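You operate a simulated robot arm through the tools that you are given. There is no shell and no other tool. Be economical: measure what you need, move in short steps, check, and stop when the job is done.

You are at the controls of a simulated robot arm. One attempt, no reset.

## Task
Fill the blue cup to its line at the steel spout.
Fine: stand it on the blue circle for that, then swing the spout back over the black cup and put the blue cup back.

It is judged by the outcome, as a careful person would: the job done as asked, and still so three seconds after it is handed in. It fails if anything else is knocked over, pushed out of place, dropped, spilled or broken.

## Robot
A 7-joint arm with a two-finger parallel gripper, fixed in place. Base frame: the origin is at the foot of the arm, x ahead of it, y to its left, z up; the work surface is at about z = 0.72. Lengths are in m, angles in degrees, forces in N, time in s.
With the tool pointing down near the work surface it reaches from about 0.28 to 0.68 m from the base axis. Its first joint turns from -66.0 to 66.0 degrees. Payload 1.57 kg.
The TCP is the grasp point between the finger pads, 0.03 m short of the fingertips. In the tool frame z runs along the fingers and y along their closing line. Largest opening 0.11 m; finger width 0.024, thickness 0.012; the body of the gripper, 0.048 by 0.112 m, starts 0.078 m behind the TCP.
Orientation is told as [roll, pitch, yaw] about the base's x, y, z axes, in that order, counted from this pose: with the fingers straight down and closing along the base's y, the tool's x points along the base's -x, its y along +y and its z along -z.

## Interface
- The arm moves only by the tool jog_arm. Its arguments are lists of equal length, an entry for each row: "jaw": the opening, from 0 (shut) to 1 (fully open); "offset": the shift along the base's x, y, z in units of 40 mm (1.0 is 40 mm), a list of three; "turn": the turn, a rotation vector about the base's x, y, z in units of 4 degrees (1.0 is 4 degrees), a list of three. In form: {"jaw": [jaw, ...], "offset": [[x, y, z], ...], "turn": [[rx, ry, rz], ...]}. A call has 1 to 20 rows; each row shifts and turns the commanded pose from where the row before left it. A call with a number of a shift or a turn outside -1 to 1 is refused whole. Each row takes 0.2 s and may step no farther than 0.05 m and 8.6 degrees from the row before; otherwise, or with a gripper value out of range, the whole call is refused. A pose out of reach is approached as far as the arm can. The call stops where the force on the tool passes 40 N (or 10 N more than at its start, if that is more) or the arm is blocked; 0.2 s more then pass. The fingers move at their own pace (about 0.108 m/s each) and stop on an object; they squeeze with about 37 N. The grip force told is the motor's: it shows also when the fingers shut on nothing. Time passes only in rows, and 0.2 s behind the last, so rows that do not move let the fingers close. It gives the time, the measured TCP pose, the force on the tool (base axes), the opening and the grip force at its end, in the units of the frame above (readings bear some noise).
- Cameras (640 x 400 px; columns grow to the right, rows downward): "scene" is fixed at [0.1525, -0.3801, 1.403]; the picture's right is [0.88, -0.47, 0.00], its down [-0.26, -0.50, -0.83] and it looks along [0.39, 0.73, -0.56] (base axes); focal length 338 px, centre (320, 200). "wrist" rides on the gripper at [0.07, 0.016, -0.141] in the tool frame; the picture's right is [-0.23, 0.97, 0.00], its down [-0.86, -0.20, -0.48] and it looks along [-0.47, -0.11, 0.88] (tool axes); focal length 222 px, centre (320, 200). There is no depth. A picture from a camera that has moved, and an enlarged one, comes with that camera's place and axes in the base frame and with its lens.
- snapshot(camera): a new picture of that camera. It takes no simulated time.
- zoom(camera, box): a new picture of the part [left, top, right, bottom] of that camera's present view, enlarged. It takes no simulated time.
- close_job(): hands the job in; it is judged then, once.

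Go step by step. Nothing tells you positions but the pictures and the camera data: compare them with the known pose of the tool, close in by small moves and look again before you grip or let go. The budget is 120 turns and 68 pictures, counting those below and the enlarged ones. Unless the task says otherwise, let go and move clear before handing in, and close with one line.

The tools are called as a command line: name --argument value ..., lists and objects as JSON in quotes. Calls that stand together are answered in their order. jog_arm: Moves the arm, as the interface text tells. Its arguments: {"type":"object","properties":{"jaw":{"type":"array"},"offset":{"type":"array"},"turn":{"type":"array"}},"required":["jaw","offset","turn"]} The other tools are called the same way: snapshot (camera) takes a picture; zoom (camera, box) takes an enlarged picture of a part of a camera's view; close_job () hands the job in.

At the start:

```text
time_s: 0.0
tool_pos: [0.3709, 0.0197, 1.1404]
ee_rot: [0.0, 0.0, 0.0]
contact_force: [0.2, 0.7, 0.0]
gripper_width: 0.1101
finger_force: 0.0
```

scene: 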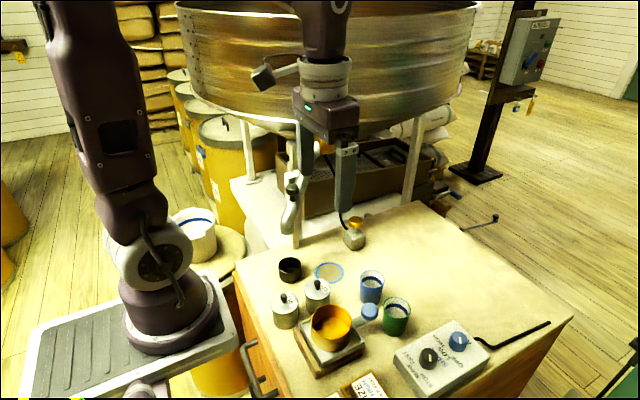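
wrist: 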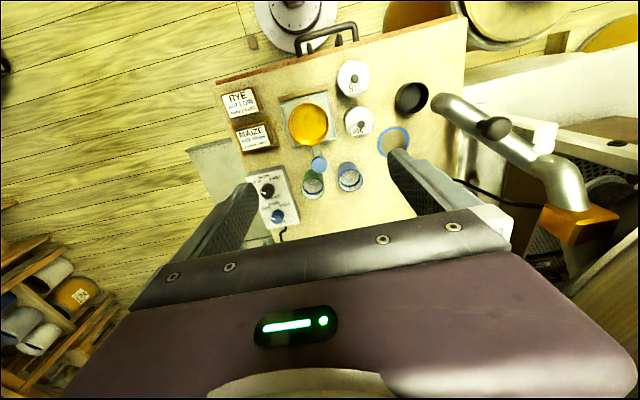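

I see a bench with a blue cup, a green cup, a black cup under the steel spout, a blue circle, and a control box with knobs. I'll look closer before moving.

zoom --camera "scene" --box '[230, 160, 430, 285]'

zoom --camera "scene" --box '[260, 250, 500, 400]'

zoom --camera "wrist" --box '[210, 50, 450, 200]'

zoom --camera "wrist" --box '[380, 70, 640, 233]'

```text
3.20 times, centred on (330, 222) of scene
camera zoom: at [0.1525, -0.3801, 1.403], right [0.88, -0.47, 0.0], down [-0.26, -0.5, -0.83], along [0.39, 0.73, -0.56], focal length 1082 px, centre (288, 128)
```

zoom: 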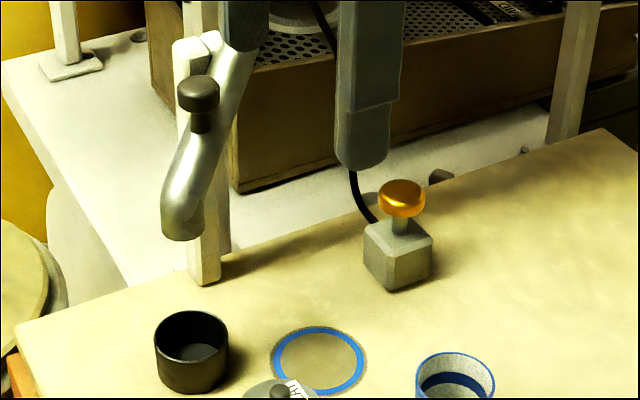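

```text
2.67 times, centred on (380, 325) of scene
camera zoom: at [0.1525, -0.3801, 1.403], right [0.88, -0.47, 0.0], down [-0.26, -0.5, -0.83], along [0.39, 0.73, -0.56], focal length 902 px, centre (160, -133)
```

zoom: 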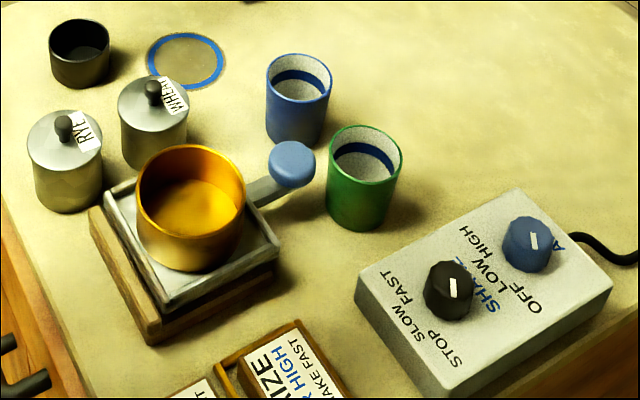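

```text
2.67 times, centred on (330, 125) of wrist
camera zoom: at [0.3003, 0.0372, 1.2817], right [0.23, 0.97, 0.0], down [0.86, -0.2, 0.48], along [0.47, -0.11, -0.88], focal length 592 px, centre (293, 400)
```

zoom: 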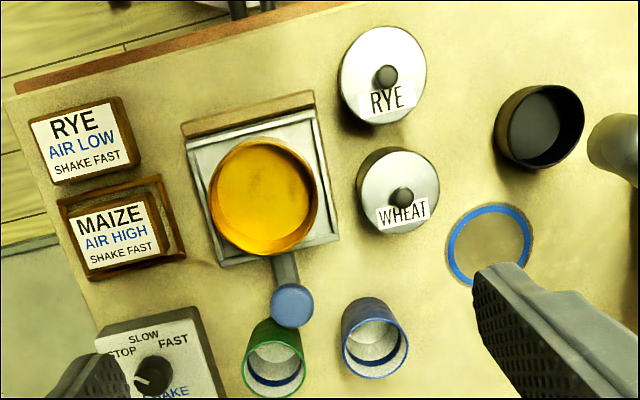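

```text
2.45 times, centred on (510, 152) of wrist
camera zoom: at [0.3003, 0.0372, 1.2817], right [0.23, 0.97, 0.0], down [0.86, -0.2, 0.48], along [0.47, -0.11, -0.88], focal length 545 px, centre (-146, 319)
```

zoom: 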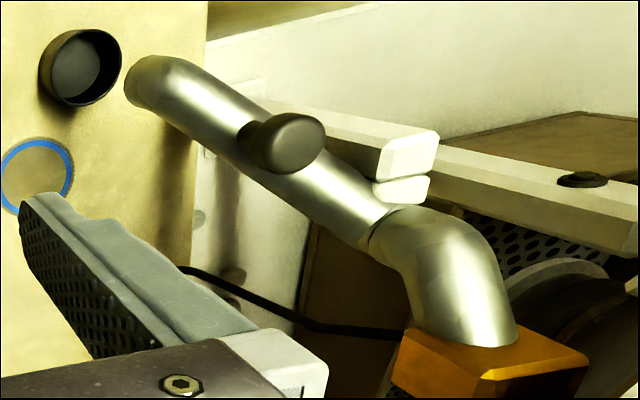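

The blue cup is at about (0.53, 0.06), the blue circle at about (0.48, 0.185) and the spout mouth at about (0.384, 0.223, 0.88). An orange button, wired to the spout's valve block, is at about (0.60, 0.24). I'll turn the wrist by 80° while moving above the blue cup, then look again.

jog_arm --jaw '[0.8, 0.8, 0.8, 0.8, 0.8, 0.8, 0.8, 0.8, 0.8, 0.8, 0.8, 0.8, 0.8, 0.8, 0.8, 0.8, 0.8, 0.8, 0.8, 0.8]' --offset '[[0.2, 0.05, -0.17], [0.2, 0.05, -0.17], [0.2, 0.05, -0.17], [0.2, 0.05, -0.17], [0.2, 0.05, -0.17], [0.2, 0.05, -0.17], [0.2, 0.05, -0.17], [0.2, 0.05, -0.17], [0.2, 0.05, -0.17], [0.2, 0.05, -0.17], [0.2, 0.05, -0.17], [0.2, 0.05, -0.17], [0.2, 0.05, -0.17], [0.2, 0.05, -0.17], [0.2, 0.05, -0.17], [0.2, 0.05, -0.17], [0.2, 0.05, -0.17], [0.2, 0.05, -0.17], [0.2, 0.05, -0.17], [0.2, 0.05, -0.17]]' --turn '[[0, 0, 1], [0, 0, 1], [0, 0, 1], [0, 0, 1], [0, 0, 1], [0, 0, 1], [0, 0, 1], [0, 0, 1], [0, 0, 1], [0, 0, 1], [0, 0, 1], [0, 0, 1], [0, 0, 1], [0, 0, 1], [0, 0, 1], [0, 0, 1], [0, 0, 1], [0, 0, 1], [0, 0, 1], [0, 0, 1]]'

snapshot --camera "scene"

snapshot --camera "wrist"

```text
time_s: 4.2
tool_pos: [0.5293, 0.0612, 1.0045]
ee_rot: [-0.1, 0.0, 80.1]
contact_force: [-0.1, 0.0, -0.9]
gripper_width: 0.088
finger_force: 0.0
```

```text
61 pictures are left
```

scene: 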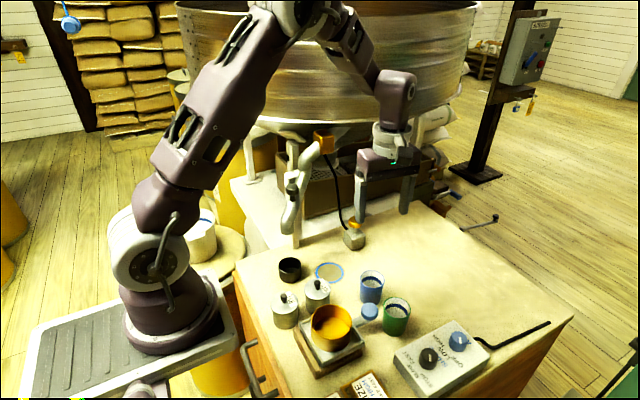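

```text
60 pictures are left
camera wrist: at [0.5024, -0.0055, 1.1462], right [-0.92, 0.39, 0.0], down [0.34, 0.81, 0.48], along [0.19, 0.44, -0.88], focal length 222 px, centre (320, 200)
```

wrist: 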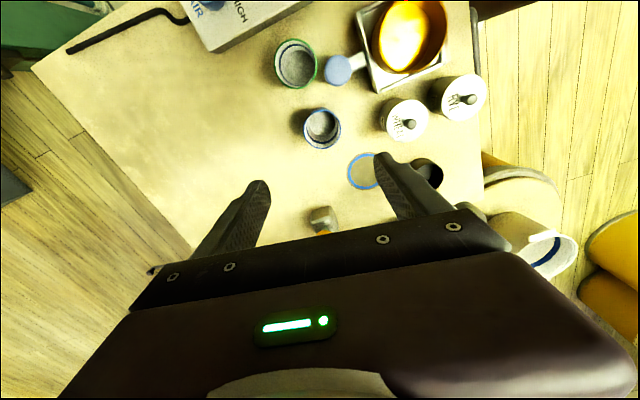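

zoom --camera "scene" --box '[260, 110, 400, 285]'

zoom --camera "wrist" --box '[240, 20, 500, 190]'

zoom --camera "scene" --box '[340, 255, 420, 345]'

```text
2.29 times, centred on (330, 198) of scene
camera zoom: at [0.1525, -0.3801, 1.403], right [0.88, -0.47, 0.0], down [-0.26, -0.5, -0.83], along [0.39, 0.73, -0.56], focal length 773 px, centre (297, 206)
```

zoom: 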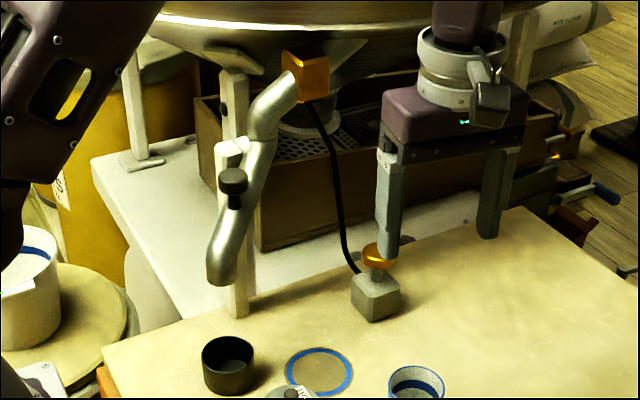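

```text
2.35 times, centred on (370, 105) of wrist
camera zoom: at [0.5024, -0.0055, 1.1462], right [-0.92, 0.39, 0.0], down [0.34, 0.81, 0.48], along [0.19, 0.44, -0.88], focal length 523 px, centre (202, 424)
```

zoom: 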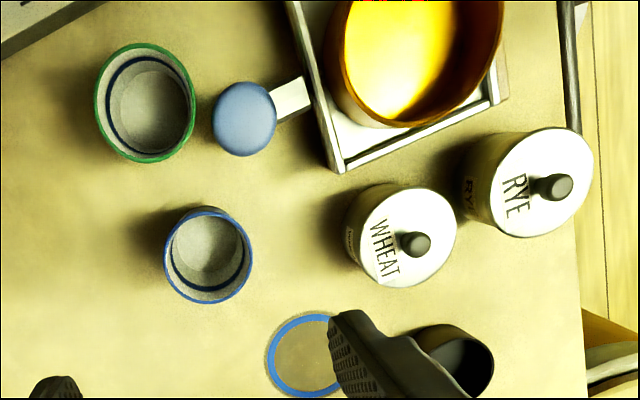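

```text
4.44 times, centred on (380, 300) of scene
camera zoom: at [0.1525, -0.3801, 1.403], right [0.88, -0.47, 0.0], down [-0.26, -0.5, -0.83], along [0.39, 0.73, -0.56], focal length 1504 px, centre (53, -244)
```

zoom: 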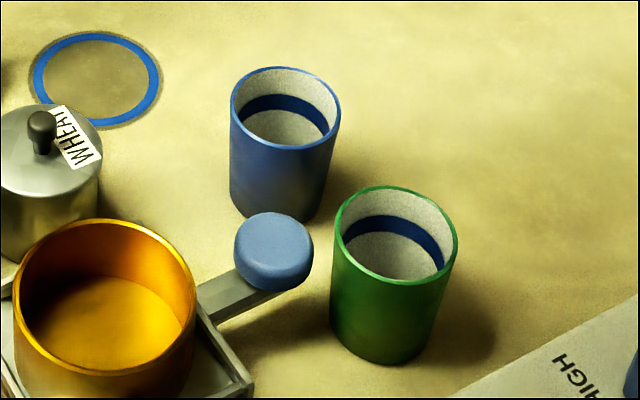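

The spout pivots near (0.50, 0.365), so swinging its mouth from the black cup to the circle takes about 33°. I'll go down to just above the blue cup and check the alignment.

jog_arm --jaw '[0.8, 0.8, 0.8, 0.8, 0.8]' --offset '[[0, 0, -0.8], [0, 0, -0.8], [0, 0, -0.8], [0, 0, -0.8], [0, 0, -0.8]]' --turn '[[0, 0, 0], [0, 0, 0], [0, 0, 0], [0, 0, 0], [0, 0, 0]]'

snapshot --camera "wrist"

zoom --camera "scene" --box '[320, 210, 440, 330]'

```text
time_s: 5.4
tool_pos: [0.5306, 0.0606, 0.8468]
ee_rot: [0.1, 0.1, 80.0]
contact_force: [-0.1, -0.2, 0.7]
gripper_width: 0.0883
finger_force: 0.1
```

```text
56 pictures are left
camera wrist: at [0.5017, -0.004, 0.987], right [-0.92, 0.39, 0.0], down [0.34, 0.81, 0.48], along [0.19, 0.44, -0.88], focal length 222 px, centre (320, 200)
```

wrist: 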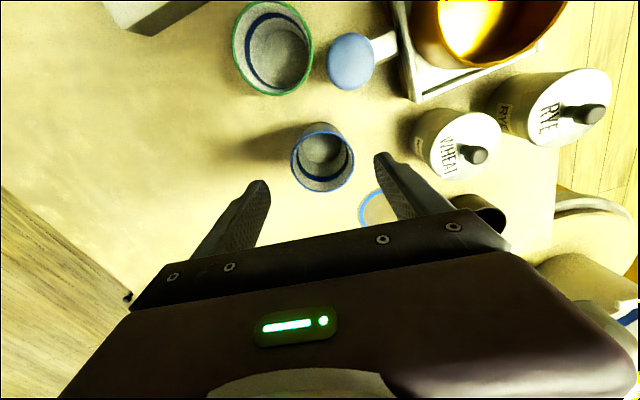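

```text
3.33 times, centred on (380, 270) of scene
camera zoom: at [0.1525, -0.3801, 1.403], right [0.88, -0.47, 0.0], down [-0.26, -0.5, -0.83], along [0.39, 0.73, -0.56], focal length 1128 px, centre (120, -33)
```

zoom: 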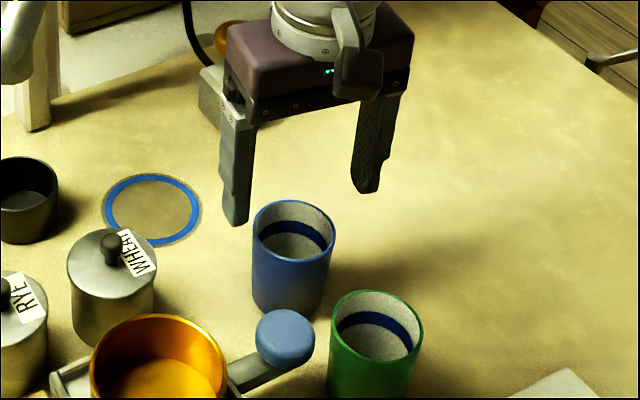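

The cup sits between the fingers, a few millimetres toward −y. I'll lower around it and grip.

jog_arm --jaw '[0.8, 0.8, 0.8, 0.8, 0.8, 0.4, 0.3, 0.3, 0.3]' --offset '[[-0.05, -0.1, -0.4], [0, 0, -0.4], [0, 0, -0.4], [0, 0, -0.4], [0, 0, -0.4], [0, 0, 0], [0, 0, 0], [0, 0, 0], [0, 0, 0]]' --turn '[[0, 0, 0], [0, 0, 0], [0, 0, 0], [0, 0, 0], [0, 0, 0], [0, 0, 0], [0, 0, 0], [0, 0, 0], [0, 0, 0]]'

snapshot --camera "wrist"

zoom --camera "scene" --box '[320, 210, 440, 330]'

```text
time_s: 7.4
tool_pos: [0.5287, 0.0565, 0.7643]
ee_rot: [0.0, -0.1, 80.0]
contact_force: [-0.1, -0.4, 0.2]
gripper_width: 0.0582
finger_force: 36.8
```

```text
54 pictures are left
camera wrist: at [0.5, -0.0088, 0.9056], right [-0.92, 0.39, 0.0], down [0.34, 0.81, 0.48], along [0.19, 0.44, -0.88], focal length 222 px, centre (320, 200)
```

wrist: 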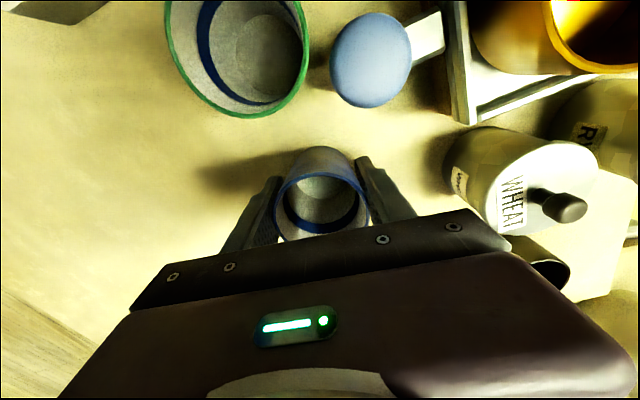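

```text
3.33 times, centred on (380, 270) of scene
camera zoom: at [0.1525, -0.3801, 1.403], right [0.88, -0.47, 0.0], down [-0.26, -0.5, -0.83], along [0.39, 0.73, -0.56], focal length 1128 px, centre (120, -33)
```

zoom: 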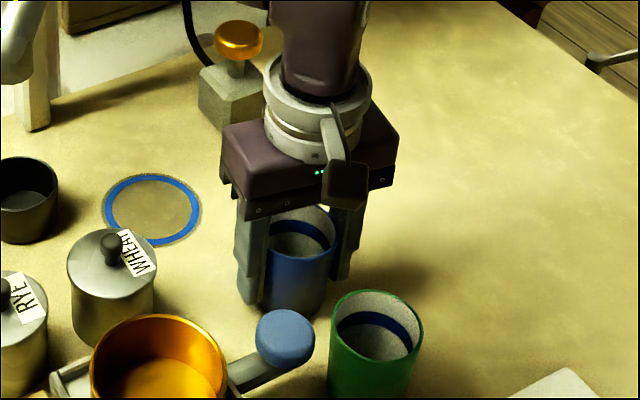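

I have the cup, with a grip width of 0.058 at TCP (0.5287, 0.0565, 0.764). I'll lift it, carry it round to the circle while turning away from the spout, and stop just above the bench.

jog_arm --jaw '[0.3, 0.3, 0.3, 0.3, 0.3, 0.3, 0.3, 0.3, 0.3, 0.3, 0.3, 0.3, 0.3, 0.3, 0.3, 0.3, 0.3]' --offset '[[0, 0, 0.3], [0, 0, 0.4], [0, 0, 0.4], [0, 0.3, 0], [0, 0.4, 0], [0, 0.4, 0], [0, 0.4, 0], [0, 0.4, 0], [0, 0.4, 0], [0, 0.4, 0], [-0.2, 0.3, 0], [-0.4, 0.26, 0], [-0.3, 0, 0], [-0.3, 0, 0], [0, 0, -0.3], [0, 0, -0.3], [0, 0, -0.2]]' --turn '[[0, 0, 0], [0, 0, 0], [0, 0, 0], [0, 0, 0.9], [0, 0, 0.9], [0, 0, 0.9], [0, 0, 0.9], [0, 0, 0.9], [0, 0, 0.9], [0, 0, 0.9], [0, 0, 0.9], [0, 0, 0.9], [0, 0, 0.9], [0, 0, 0], [0, 0, 0], [0, 0, 0], [0, 0, 0]]'

zoom --camera "scene" --box '[260, 190, 420, 310]'

snapshot --camera "wrist"

```text
time_s: 11.0
tool_pos: [0.4803, 0.187, 0.7774]
ee_rot: [0.0, -0.1, 116.0]
contact_force: [-1.0, 0.0, 0.0]
gripper_width: 0.0583
finger_force: 37.0
```

```text
3.33 times, centred on (340, 250) of scene
camera zoom: at [0.1525, -0.3801, 1.403], right [0.88, -0.47, 0.0], down [-0.26, -0.5, -0.83], along [0.39, 0.73, -0.56], focal length 1128 px, centre (253, 33)
```

zoom: 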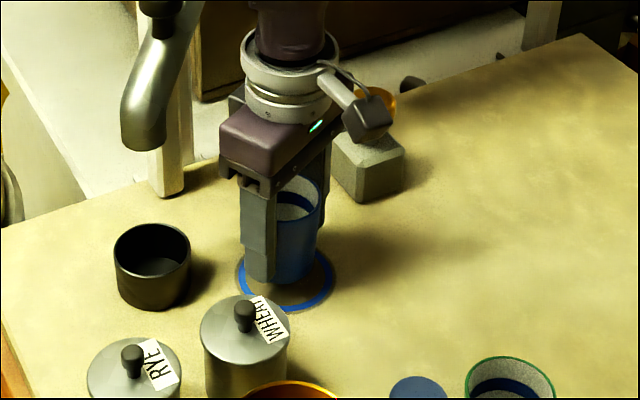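

```text
51 pictures are left
camera wrist: at [0.4965, 0.1165, 0.9183], right [-0.97, -0.22, 0.0], down [-0.2, 0.86, 0.48], along [-0.11, 0.47, -0.88], focal length 222 px, centre (320, 200)
```

wrist: 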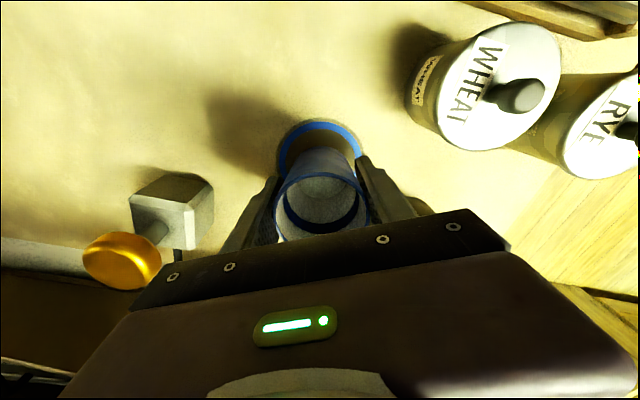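

The cup is centred over the blue circle about 12 mm up. I'll lower it, release, and retract up and away from the spout.

jog_arm --jaw '[0.3, 0.3, 0.3, 0.55, 0.75, 0.75, 0.75, 0.75, 0.75, 0.75]' --offset '[[0, 0, -0.15], [0, 0, -0.15], [0, 0, 0], [0, 0, 0], [0, 0, 0], [0, 0, 0.3], [0, 0, 0.5], [0, 0, 0.6], [0, 0, 0.7], [0, 0, 0.5]]' --turn '[[0, 0, 0], [0, 0, 0], [0, 0, 0], [0, 0, 0], [0, 0, 0], [0, 0, 0], [0, 0, 0], [0, 0, 0], [0, 0, 0], [0, 0, 0]]'

zoom --camera "scene" --box '[240, 110, 420, 310]'

snapshot --camera "wrist"

```text
time_s: 13.2
tool_pos: [0.4808, 0.1871, 0.8698]
ee_rot: [0.0, 0.0, 116.0]
contact_force: [1.0, 0.2, 0.4]
gripper_width: 0.0825
finger_force: 0.1
```

```text
2.00 times, centred on (330, 210) of scene
camera zoom: at [0.1525, -0.3801, 1.403], right [0.88, -0.47, 0.0], down [-0.26, -0.5, -0.83], along [0.39, 0.73, -0.56], focal length 677 px, centre (300, 180)
```

zoom: 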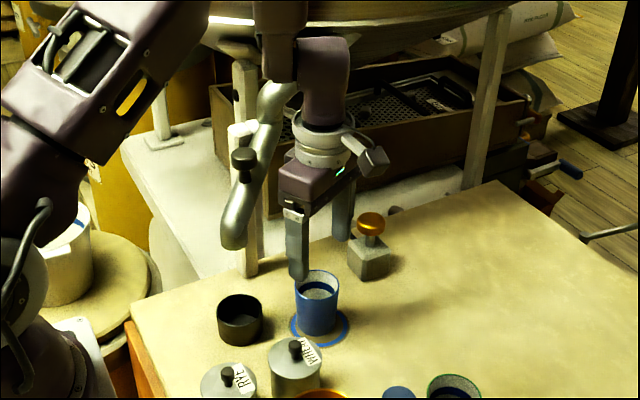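

```text
49 pictures are left
camera wrist: at [0.4967, 0.1167, 1.011], right [-0.97, -0.22, 0.0], down [-0.2, 0.86, 0.48], along [-0.11, 0.47, -0.88], focal length 222 px, centre (320, 200)
```

wrist: 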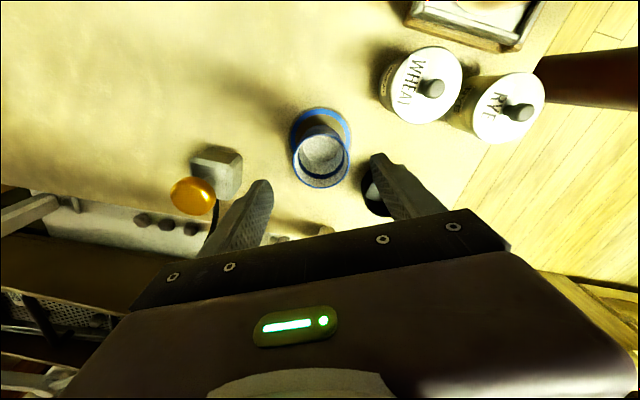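

The cup is on its circle. I'll rise clear and turn so the fingers can straddle the spout's knob across its swing direction.

jog_arm --jaw '[0.75, 0.75, 0.75, 0.75, 0.75, 0.75, 0.75, 0.75, 0.75, 0.75, 0.75, 0.75, 0.75, 0.75, 0.75, 0.75]' --offset '[[0, -0.1, 0.9], [0, -0.1, 0.9], [0, -0.1, 0.9], [0, -0.1, 0.9], [0, 0, 0.4], [-0.2, 0, 0], [-0.2, 0, 0], [-0.2, 0, 0], [-0.2, 0, 0], [-0.2, 0, 0], [-0.2, 0, 0], [-0.2, 0, 0], [-0.2, 0, 0], [-0.2, 0.2, 0], [-0.2, 0.2, 0], [0, 0.2, 0]]' --turn '[[0, 0, -1], [0, 0, -1], [0, 0, -1], [0, 0, -1], [0, 0, -1], [0, 0, -1], [0, 0, -1], [0, 0, -1], [0, 0, -1], [0, 0, -1], [0, 0, -1], [0, 0, -1], [0, 0, -1], [0, 0, -1], [0, 0, -1], [0, 0, -1]]'

jog_arm --jaw '[0.75, 0.75, 0.75, 0.75, 0.75, 0.75, 0.75]' --offset '[[0, 0, 0], [0, 0, 0], [0, 0, 0], [0, 0, 0], [0, 0, 0], [0, 0, 0], [0, 0, 0]]' --turn '[[0.77, -0.63, 0], [0.77, -0.63, 0], [0.77, -0.63, 0], [0.77, -0.63, 0], [0.77, -0.63, 0], [0.77, -0.63, 0], [0.77, -0.63, 0]]'

zoom --camera "scene" --box '[200, 80, 400, 290]'

snapshot --camera "wrist"

```text
time_s: 16.6
tool_pos: [0.3994, 0.1956, 1.0299]
ee_rot: [-0.1, 0.0, 51.8]
contact_force: [0.3, -0.5, 0.1]
gripper_width: 0.0826
finger_force: 0.1
```

```text
time_s: 18.2
tool_pos: [0.3993, 0.1952, 1.0292]
ee_rot: [-0.7, -28.0, 52.2]
contact_force: [-0.1, 0.5, 0.5]
gripper_width: 0.0825
finger_force: 0.0
```

```text
1.90 times, centred on (300, 185) of scene
camera zoom: at [0.1525, -0.3801, 1.403], right [0.88, -0.47, 0.0], down [-0.26, -0.5, -0.83], along [0.39, 0.73, -0.56], focal length 644 px, centre (358, 229)
```

zoom: 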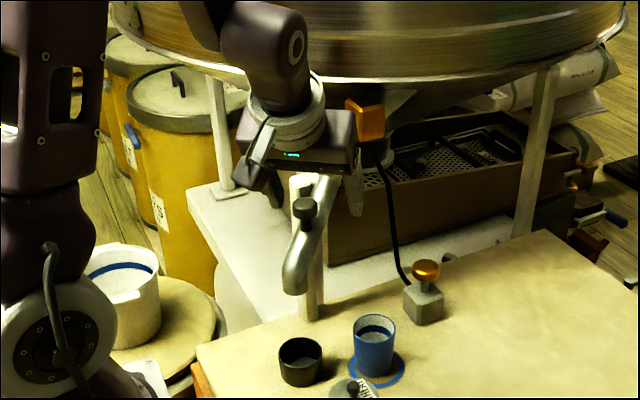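

```text
47 pictures are left
camera wrist: at [0.3074, 0.1059, 1.1202], right [-0.64, 0.76, 0.1], down [0.48, 0.3, 0.83], along [0.6, 0.58, -0.56], focal length 222 px, centre (320, 200)
```

wrist: 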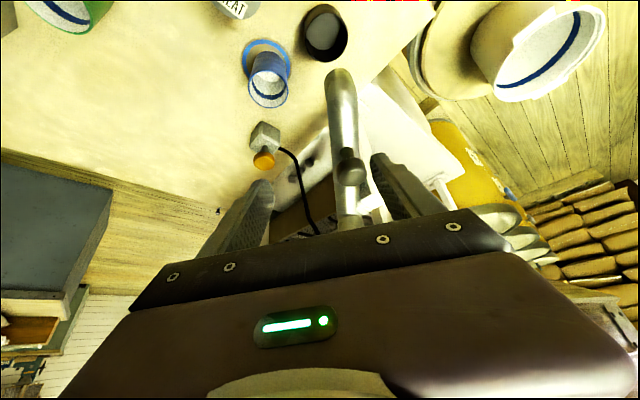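

The knob is at about (0.42, 0.268, 0.955). I'll line up with it from outside before straddling it.

jog_arm --jaw '[0.75, 0.75, 0.75]' --offset '[[0, 0.4, 0], [0, 0.4, -0.1], [0, 0.37, -0.2]]' --turn '[[0, 0, 0], [0, 0, 0], [0, 0, 0]]'

snapshot --camera "wrist"

zoom --camera "scene" --box '[250, 80, 370, 200]'

```text
time_s: 19.0
tool_pos: [0.4005, 0.2413, 1.0159]
ee_rot: [-0.8, -27.8, 52.2]
contact_force: [-0.2, 0.0, 0.4]
gripper_width: 0.0825
finger_force: 0.0
```

```text
46 pictures are left
camera wrist: at [0.3088, 0.1523, 1.108], right [-0.64, 0.76, 0.1], down [0.48, 0.3, 0.82], along [0.6, 0.58, -0.56], focal length 222 px, centre (320, 200)
```

wrist: 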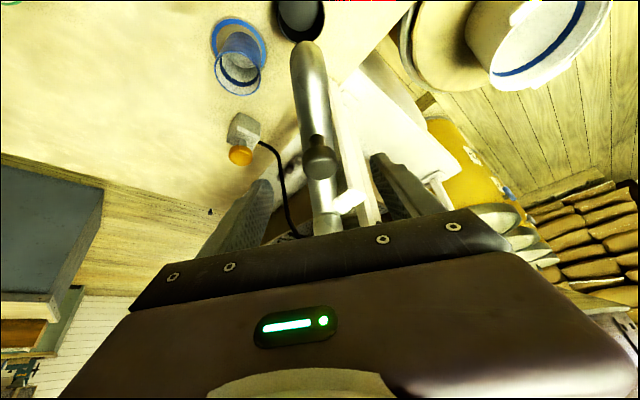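

```text
3.33 times, centred on (310, 140) of scene
camera zoom: at [0.1525, -0.3801, 1.403], right [0.88, -0.47, 0.0], down [-0.26, -0.5, -0.83], along [0.39, 0.73, -0.56], focal length 1128 px, centre (353, 400)
```

zoom: 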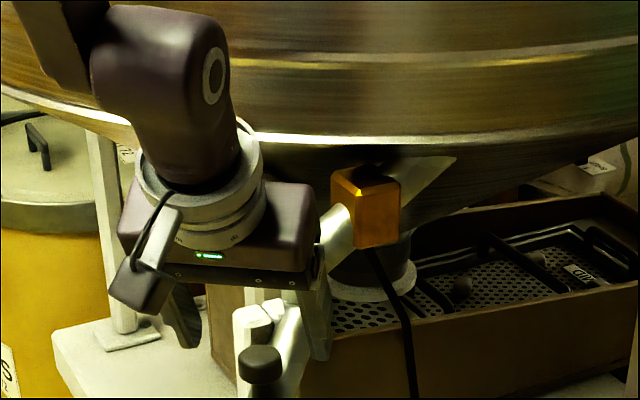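

The knob is centred between the fingers. I'll advance along the tool axis to straddle it.

jog_arm --jaw '[0.75, 0.75, 0.75, 0.75]' --offset '[[0.11, 0.15, -0.35], [0.11, 0.15, -0.35], [0.11, 0.15, -0.35], [0.11, 0.15, -0.35]]' --turn '[[0, 0, 0], [0, 0, 0], [0, 0, 0], [0, 0, 0]]'

snapshot --camera "wrist"

zoom --camera "scene" --box '[250, 100, 390, 290]'

```text
time_s: 20.0
tool_pos: [0.4167, 0.2668, 0.9594]
ee_rot: [-0.7, -27.9, 52.2]
contact_force: [-0.2, -0.5, 0.2]
gripper_width: 0.0825
finger_force: 0.1
```

```text
44 pictures are left
camera wrist: at [0.3249, 0.1775, 1.0515], right [-0.64, 0.76, 0.1], down [0.48, 0.3, 0.82], along [0.6, 0.58, -0.56], focal length 222 px, centre (320, 200)
```

wrist: 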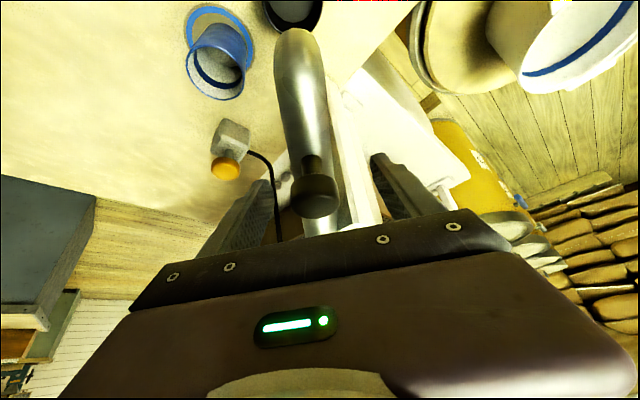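

```text
2.11 times, centred on (320, 195) of scene
camera zoom: at [0.1525, -0.3801, 1.403], right [0.88, -0.47, 0.0], down [-0.26, -0.5, -0.83], along [0.39, 0.73, -0.56], focal length 712 px, centre (320, 210)
```

zoom: 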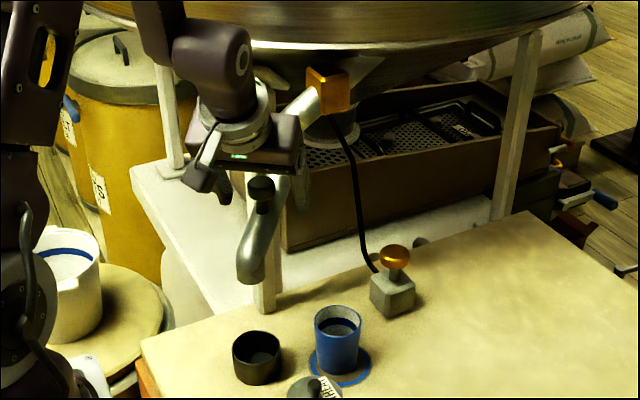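

The fingers straddle the knob. I'll narrow the gap and swing along an arc about the pivot, first 30°.

jog_arm --jaw '[0.5, 0.5, 0.5, 0.5, 0.5, 0.5, 0.5, 0.5, 0.5, 0.5]' --offset '[[0, 0, 0], [0, 0, 0], [0.165, -0.1275, 0], [0.1725, -0.1175, 0], [0.1775, -0.105, 0], [0.1875, -0.0925, 0], [0.1925, -0.08, 0], [0.195, -0.0675, 0], [0.2, -0.055, 0], [0.205, -0.04, 0]]' --turn '[[0, 0, 0], [0, 0, 0], [0, 0, 0.94], [0, 0, 0.94], [0, 0, 0.94], [0, 0, 0.94], [0, 0, 0.94], [0, 0, 0.94], [0, 0, 0.94], [0, 0, 0.94]]'

snapshot --camera "wrist"

zoom --camera "scene" --box '[250, 100, 390, 290]'

```text
time_s: 22.2
tool_pos: [0.4774, 0.2381, 0.9593]
ee_rot: [-0.6, -27.9, 82.5]
contact_force: [-0.6, 0.3, -0.7]
gripper_width: 0.0549
finger_force: 0.1
```

```text
42 pictures are left
camera wrist: at [0.4424, 0.1143, 1.0522], right [-0.94, 0.33, 0.1], down [0.26, 0.5, 0.82], along [0.23, 0.8, -0.56], focal length 222 px, centre (320, 200)
```

wrist: 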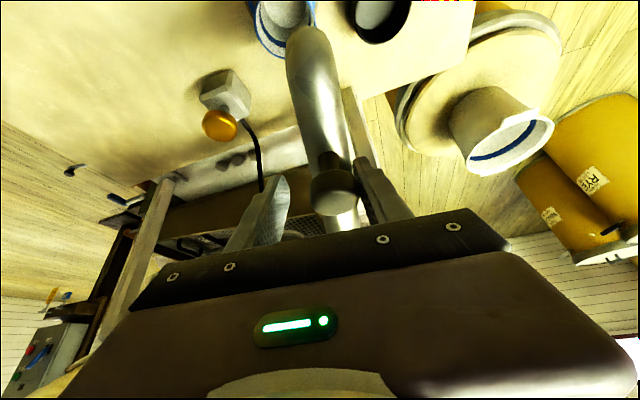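

```text
2.11 times, centred on (320, 195) of scene
camera zoom: at [0.1525, -0.3801, 1.403], right [0.88, -0.47, 0.0], down [-0.26, -0.5, -0.83], along [0.39, 0.73, -0.56], focal length 712 px, centre (320, 210)
```

zoom: 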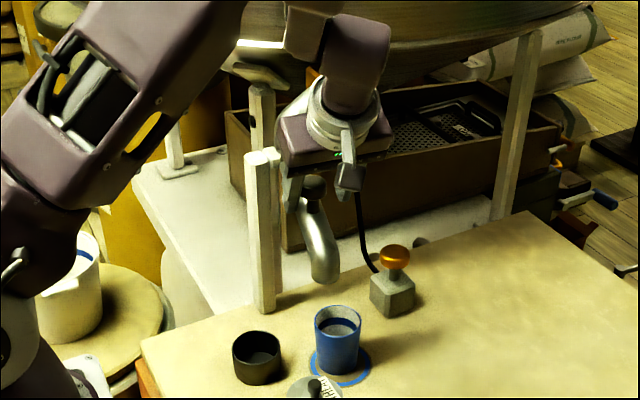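

The spout has swung about 26° and needs roughly 7° more to be over the cup.

jog_arm --jaw '[0.5, 0.5]' --offset '[[0.1925, -0.0275, 0], [0.1925, -0.015, 0]]' --turn '[[0, 0, 0.87], [0, 0, 0.87]]'

zoom --camera "wrist" --box '[180, 0, 440, 240]'

zoom --camera "scene" --box '[260, 170, 400, 290]'

```text
time_s: 22.8
tool_pos: [0.4912, 0.2375, 0.9596]
ee_rot: [-0.6, -27.8, 89.3]
contact_force: [-4.0, 1.5, 0.4]
gripper_width: 0.0591
finger_force: 2.0
```

```text
1.67 times, centred on (310, 120) of wrist
camera zoom: at [0.4728, 0.1097, 1.0516], right [-0.97, 0.22, 0.1], down [0.2, 0.53, 0.82], along [0.13, 0.82, -0.56], focal length 370 px, centre (337, 333)
```

zoom: 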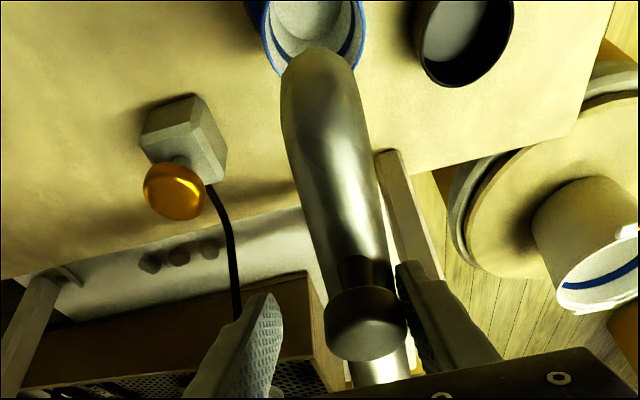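

```text
3.33 times, centred on (330, 230) of scene
camera zoom: at [0.1524, -0.3801, 1.4031], right [0.88, -0.47, 0.0], down [-0.26, -0.5, -0.83], along [0.39, 0.73, -0.56], focal length 1128 px, centre (287, 100)
```

zoom: 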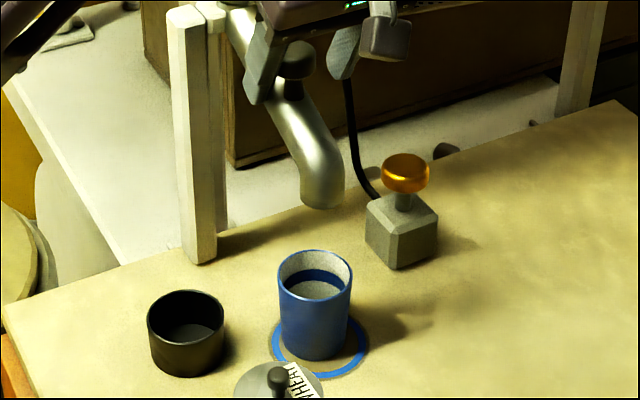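

The mouth is now at about (0.480, 0.18), over the cup, and seems to be against a stop. I'll open the fingers and back off along the tool axis.

jog_arm --jaw '[0.75, 0.75, 0.75, 0.75, 0.75, 0.75]' --offset '[[0, 0, 0], [0, 0, 0], [0, -0.26, 0.49], [0, -0.26, 0.49], [0, -0.26, 0.49], [0, -0.26, 0.49]]' --turn '[[0, 0, 0], [0, 0, 0], [0, 0, 0], [0, 0, 0], [0, 0, 0], [0, 0, 0]]'

zoom --camera "scene" --box '[260, 110, 400, 290]'

snapshot --camera "wrist"

```text
time_s: 24.2
tool_pos: [0.4936, 0.1953, 1.0403]
ee_rot: [-0.6, -27.8, 89.2]
contact_force: [0.6, -0.5, 0.2]
gripper_width: 0.0824
finger_force: 0.1
```

```text
2.22 times, centred on (330, 200) of scene
camera zoom: at [0.1525, -0.3801, 1.403], right [0.88, -0.47, 0.0], down [-0.26, -0.5, -0.83], along [0.39, 0.73, -0.56], focal length 752 px, centre (298, 200)
```

zoom: 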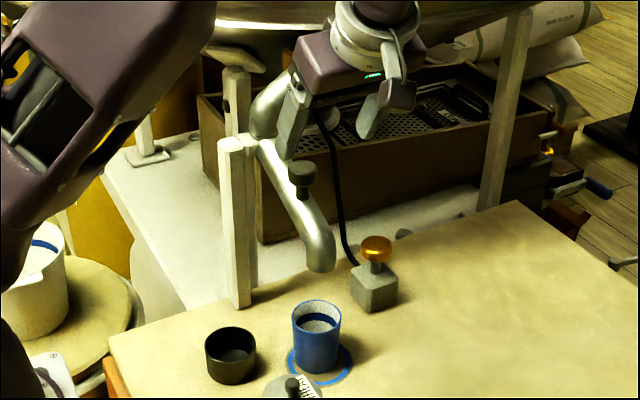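

```text
37 pictures are left
camera wrist: at [0.4738, 0.0682, 1.1318], right [-0.97, 0.22, 0.1], down [0.2, 0.53, 0.82], along [0.13, 0.82, -0.56], focal length 222 px, centre (320, 200)
```

wrist: 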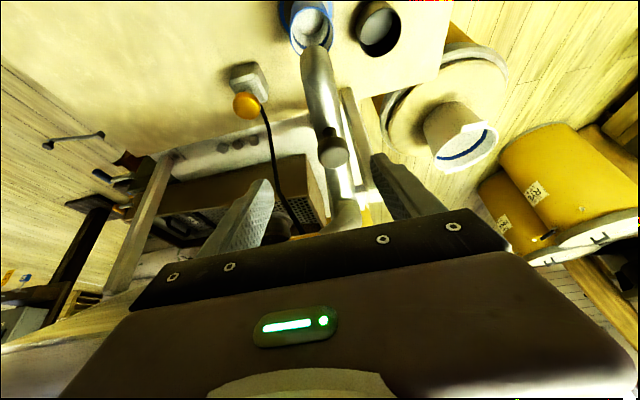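

The spout stays over the cup. Next I'll close the fingers and hover above the orange button at about (0.594, 0.238), keeping the tilt to stay clear of the drum.

jog_arm --jaw '[0.75, 0.5, 0.2, 0, 0, 0, 0, 0, 0, 0, 0]' --offset '[[0, -0.5, 0.25], [0.5, 0, 0], [0.5, 0, 0], [0.5, 0, 0], [0.5, 0, 0], [0.5, 0, 0], [0, 0.3, -0.7], [0, 0.3, -0.7], [0, 0.3, -0.7], [0, 0.3, -0.7], [0, 0.3, -0.7]]' --turn '[[0, 0, 0], [0, 0, 0], [0, 0, 0], [0, 0, 0], [0, 0, 0], [0, 0, 0], [0, 0, 0], [0, 0, 0], [0, 0, 0], [0, 0, 0], [0, 0, 0]]'

zoom --camera "scene" --box '[280, 130, 420, 290]'

snapshot --camera "wrist"

```text
time_s: 26.6
tool_pos: [0.592, 0.2362, 0.9081]
ee_rot: [-0.7, -27.8, 89.2]
contact_force: [-0.1, 0.1, 0.3]
gripper_width: 0.0002
finger_force: 21.7
```

```text
2.50 times, centred on (350, 210) of scene
camera zoom: at [0.1525, -0.3801, 1.403], right [0.88, -0.47, 0.0], down [-0.26, -0.5, -0.83], along [0.39, 0.73, -0.56], focal length 846 px, centre (245, 175)
```

zoom: 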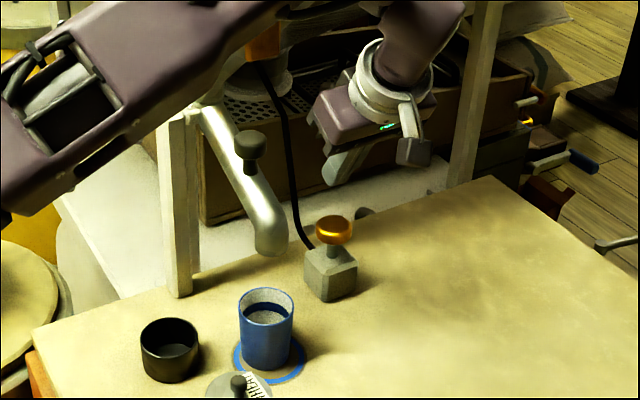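

```text
35 pictures are left
camera wrist: at [0.5733, 0.1091, 0.9998], right [-0.97, 0.22, 0.1], down [0.2, 0.53, 0.82], along [0.13, 0.82, -0.56], focal length 222 px, centre (320, 200)
```

wrist: 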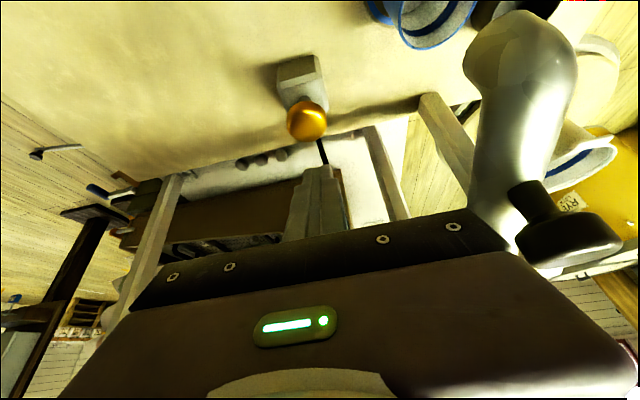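

The tip is about 5 cm above the button. I'll shift slightly and go down to just above the cap.

jog_arm --jaw '[0, 0, 0]' --offset '[[0.05, -0.14, -0.2], [0, 0, -0.4], [0, 0, -0.3]]' --turn '[[0, 0, 0], [0, 0, 0], [0, 0, 0]]'

zoom --camera "scene" --box '[310, 170, 410, 290]'

```text
time_s: 27.4
tool_pos: [0.5944, 0.2304, 0.873]
ee_rot: [-0.7, -27.9, 89.2]
contact_force: [0.2, -0.1, -0.1]
gripper_width: 0.0001
finger_force: 21.4
```

```text
3.33 times, centred on (360, 230) of scene
camera zoom: at [0.1525, -0.3801, 1.403], right [0.88, -0.47, 0.0], down [-0.26, -0.5, -0.83], along [0.39, 0.73, -0.56], focal length 1128 px, centre (187, 100)
```

zoom: 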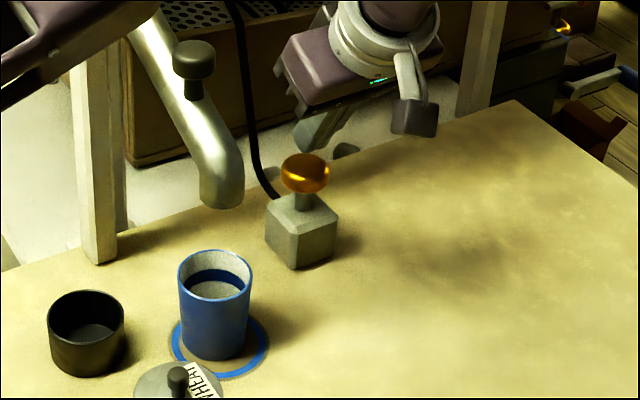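

The tip is about a centimetre above the cap. I'll press down in small steps, watching the force.

jog_arm --jaw '[0, 0]' --offset '[[0, 0, -0.2], [0, 0, -0.15]]' --turn '[[0, 0, 0], [0, 0, 0]]'

zoom --camera "scene" --box '[310, 190, 410, 290]'

```text
time_s: 28.0
tool_pos: [0.595, 0.2309, 0.8581]
ee_rot: [-0.7, -27.8, 89.3]
contact_force: [-0.8, 0.8, 0.7]
gripper_width: 0.0001
finger_force: 21.4
```

```text
4.00 times, centred on (360, 240) of scene
camera zoom: at [0.1525, -0.3801, 1.403], right [0.88, -0.47, 0.0], down [-0.26, -0.5, -0.83], along [0.39, 0.73, -0.56], focal length 1353 px, centre (160, 40)
```

zoom: 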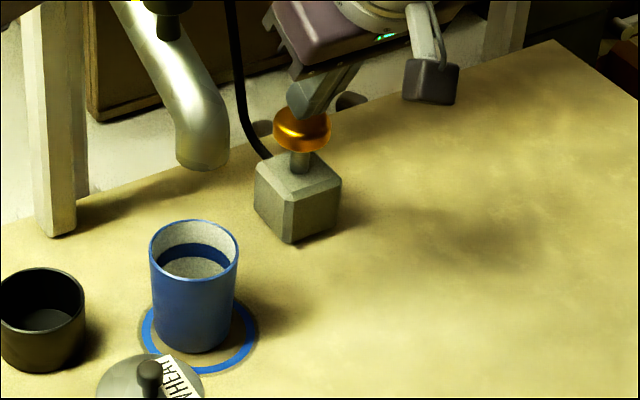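

The tip is about to touch. I'll press a few millimetres further.

jog_arm --jaw '[0]' --offset '[[0, 0, -0.12]]' --turn '[[0, 0, 0]]'

```text
time_s: 28.4
tool_pos: [0.5945, 0.2287, 0.8534]
ee_rot: [-0.8, -27.8, 89.2]
contact_force: [0.6, 0.1, -0.7]
gripper_width: 0.0001
finger_force: 21.3
```

jog_arm --jaw '[0]' --offset '[[0, 0, -0.12]]' --turn '[[0, 0, 0]]'

zoom --camera "scene" --box '[310, 190, 410, 290]'

```text
time_s: 28.8
tool_pos: [0.5947, 0.23, 0.85]
ee_rot: [-0.6, -27.9, 89.2]
contact_force: [1.1, 0.5, 0.1]
gripper_width: 0.0
finger_force: 20.9
```

```text
4.00 times, centred on (360, 240) of scene
camera zoom: at [0.1525, -0.3801, 1.403], right [0.88, -0.47, 0.0], down [-0.26, -0.5, -0.83], along [0.39, 0.73, -0.56], focal length 1353 px, centre (160, 40)
```

zoom: 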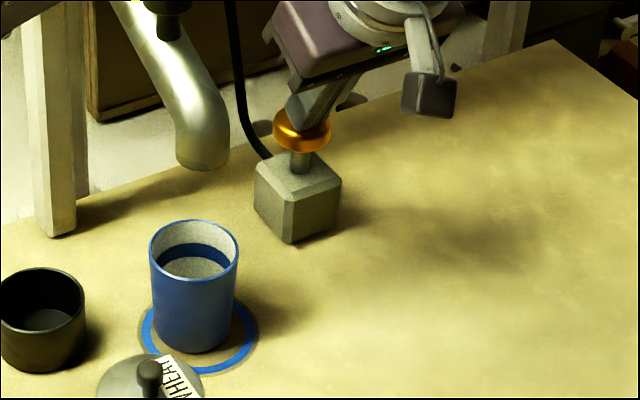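

There is no force yet, and the cap seems to hide the fingertip, so the tip may be just behind it. I'll check with the wrist camera.

zoom --camera "wrist" --box '[220, 40, 420, 240]'

zoom --camera "scene" --box '[365, 200, 405, 260]'

```text
2.00 times, centred on (320, 140) of wrist
camera zoom: at [0.5752, 0.1029, 0.9415], right [-0.97, 0.22, 0.1], down [0.2, 0.53, 0.82], along [0.13, 0.82, -0.56], focal length 444 px, centre (320, 320)
```

zoom: 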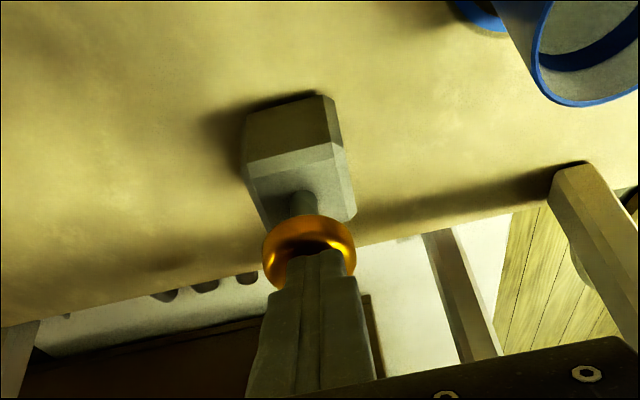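

```text
6.67 times, centred on (385, 230) of scene
camera zoom: at [0.1525, -0.3801, 1.403], right [0.88, -0.47, 0.0], down [-0.26, -0.5, -0.83], along [0.39, 0.73, -0.56], focal length 2255 px, centre (-113, 0)
```

zoom: 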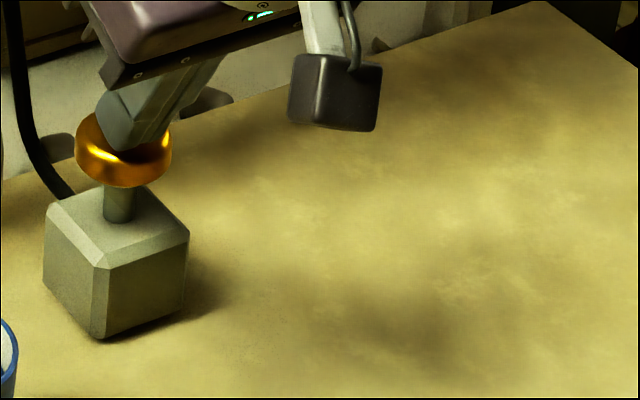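

The tip is over the cap with its dark reflection just beneath it, so it is almost touching. I'll continue down in small steps.

jog_arm --jaw '[0]' --offset '[[0, -0.05, -0.1]]' --turn '[[0, 0, 0]]'

jog_arm --jaw '[0]' --offset '[[0, 0, -0.1]]' --turn '[[0, 0, 0]]'

zoom --camera "scene" --box '[320, 190, 405, 290]'

```text
time_s: 29.2
tool_pos: [0.5946, 0.2281, 0.8457]
ee_rot: [-0.8, -27.9, 89.2]
contact_force: [0.3, -0.5, 1.0]
gripper_width: 0.0
finger_force: 21.4
```

```text
time_s: 29.6
tool_pos: [0.5947, 0.227, 0.8406]
ee_rot: [-0.7, -27.8, 89.2]
contact_force: [-0.6, -2.4, 2.7]
gripper_width: 0.0
finger_force: 21.4
```

```text
4.00 times, centred on (362, 240) of scene
camera zoom: at [0.1524, -0.3802, 1.403], right [0.88, -0.47, 0.0], down [-0.26, -0.5, -0.83], along [0.39, 0.73, -0.56], focal length 1353 px, centre (150, 40)
```

zoom: 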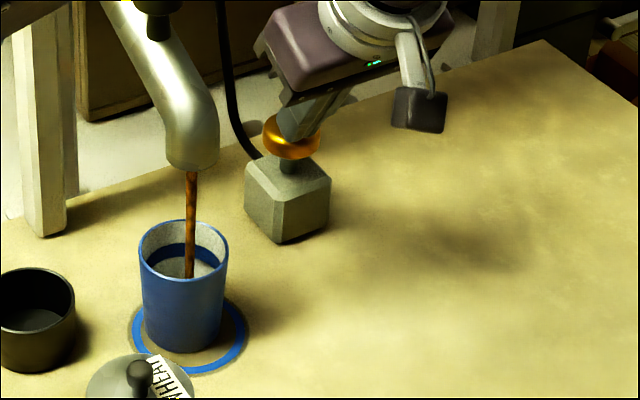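

Grain is flowing centrally into the cup. I'll hold in short steps and watch the level.

jog_arm --jaw '[0, 0]' --offset '[[0, 0, 0], [0, 0, 0]]' --turn '[[0, 0, 0], [0, 0, 0]]'

zoom --camera "scene" --box '[335, 220, 385, 290]'

```text
time_s: 30.2
tool_pos: [0.5946, 0.2276, 0.8409]
ee_rot: [-0.7, -28.0, 89.2]
contact_force: [0.7, 0.2, 2.3]
gripper_width: 0.0001
finger_force: 21.8
```

```text
5.71 times, centred on (360, 255) of scene
camera zoom: at [0.1525, -0.3802, 1.403], right [0.88, -0.47, 0.0], down [-0.26, -0.5, -0.83], along [0.39, 0.73, -0.56], focal length 1933 px, centre (91, -114)
```

zoom: 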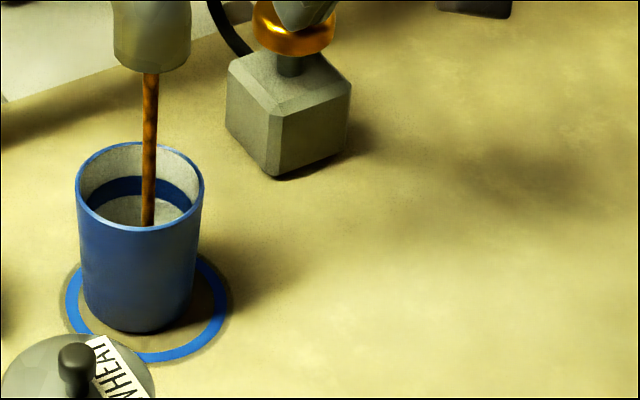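

jog_arm --jaw '[0, 0, 0, 0]' --offset '[[0, 0, 0], [0, 0, 0], [0, 0, 0], [0, 0, 0]]' --turn '[[0, 0, 0], [0, 0, 0], [0, 0, 0], [0, 0, 0]]'

zoom --camera "scene" --box '[335, 230, 385, 290]'

```text
time_s: 31.2
tool_pos: [0.5937, 0.2287, 0.8413]
ee_rot: [-0.7, -27.9, 89.2]
contact_force: [-0.7, -0.9, 2.7]
gripper_width: 0.0
finger_force: 21.5
```

```text
6.67 times, centred on (360, 260) of scene
camera zoom: at [0.1525, -0.3801, 1.403], right [0.88, -0.47, 0.0], down [-0.26, -0.5, -0.83], along [0.39, 0.73, -0.56], focal length 2255 px, centre (53, -200)
```

zoom: 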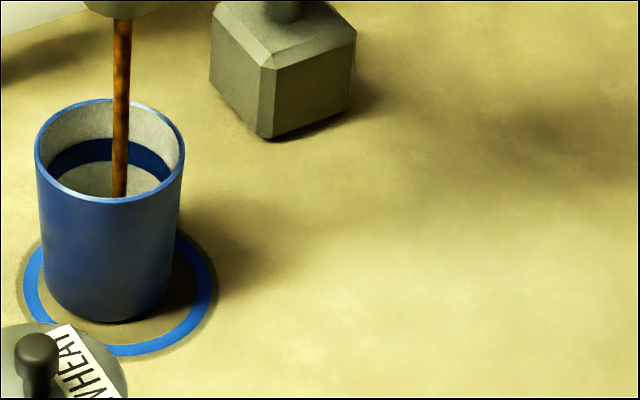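

The level is still below view. I'll hold for another 1.2 s.

jog_arm --jaw '[0, 0, 0, 0, 0]' --offset '[[0, 0, 0], [0, 0, 0], [0, 0, 0], [0, 0, 0], [0, 0, 0]]' --turn '[[0, 0, 0], [0, 0, 0], [0, 0, 0], [0, 0, 0], [0, 0, 0]]'

zoom --camera "scene" --box '[335, 230, 385, 290]'

```text
time_s: 32.4
tool_pos: [0.5949, 0.2279, 0.8407]
ee_rot: [-0.7, -27.9, 89.2]
contact_force: [-0.6, 0.1, 1.5]
gripper_width: 0.0
finger_force: 21.4
```

```text
6.67 times, centred on (360, 260) of scene
camera zoom: at [0.1525, -0.3801, 1.403], right [0.88, -0.47, 0.0], down [-0.26, -0.5, -0.83], along [0.39, 0.73, -0.56], focal length 2255 px, centre (53, -200)
```

zoom: 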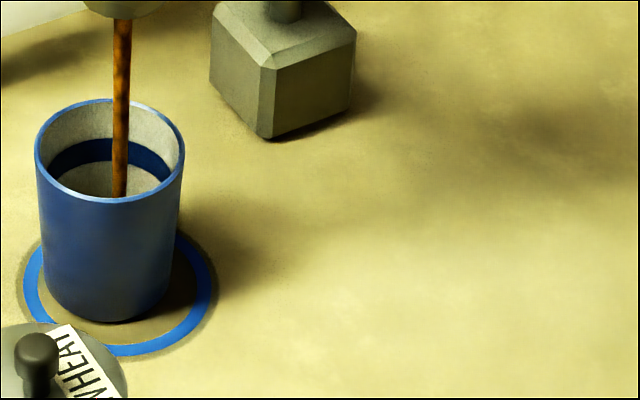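

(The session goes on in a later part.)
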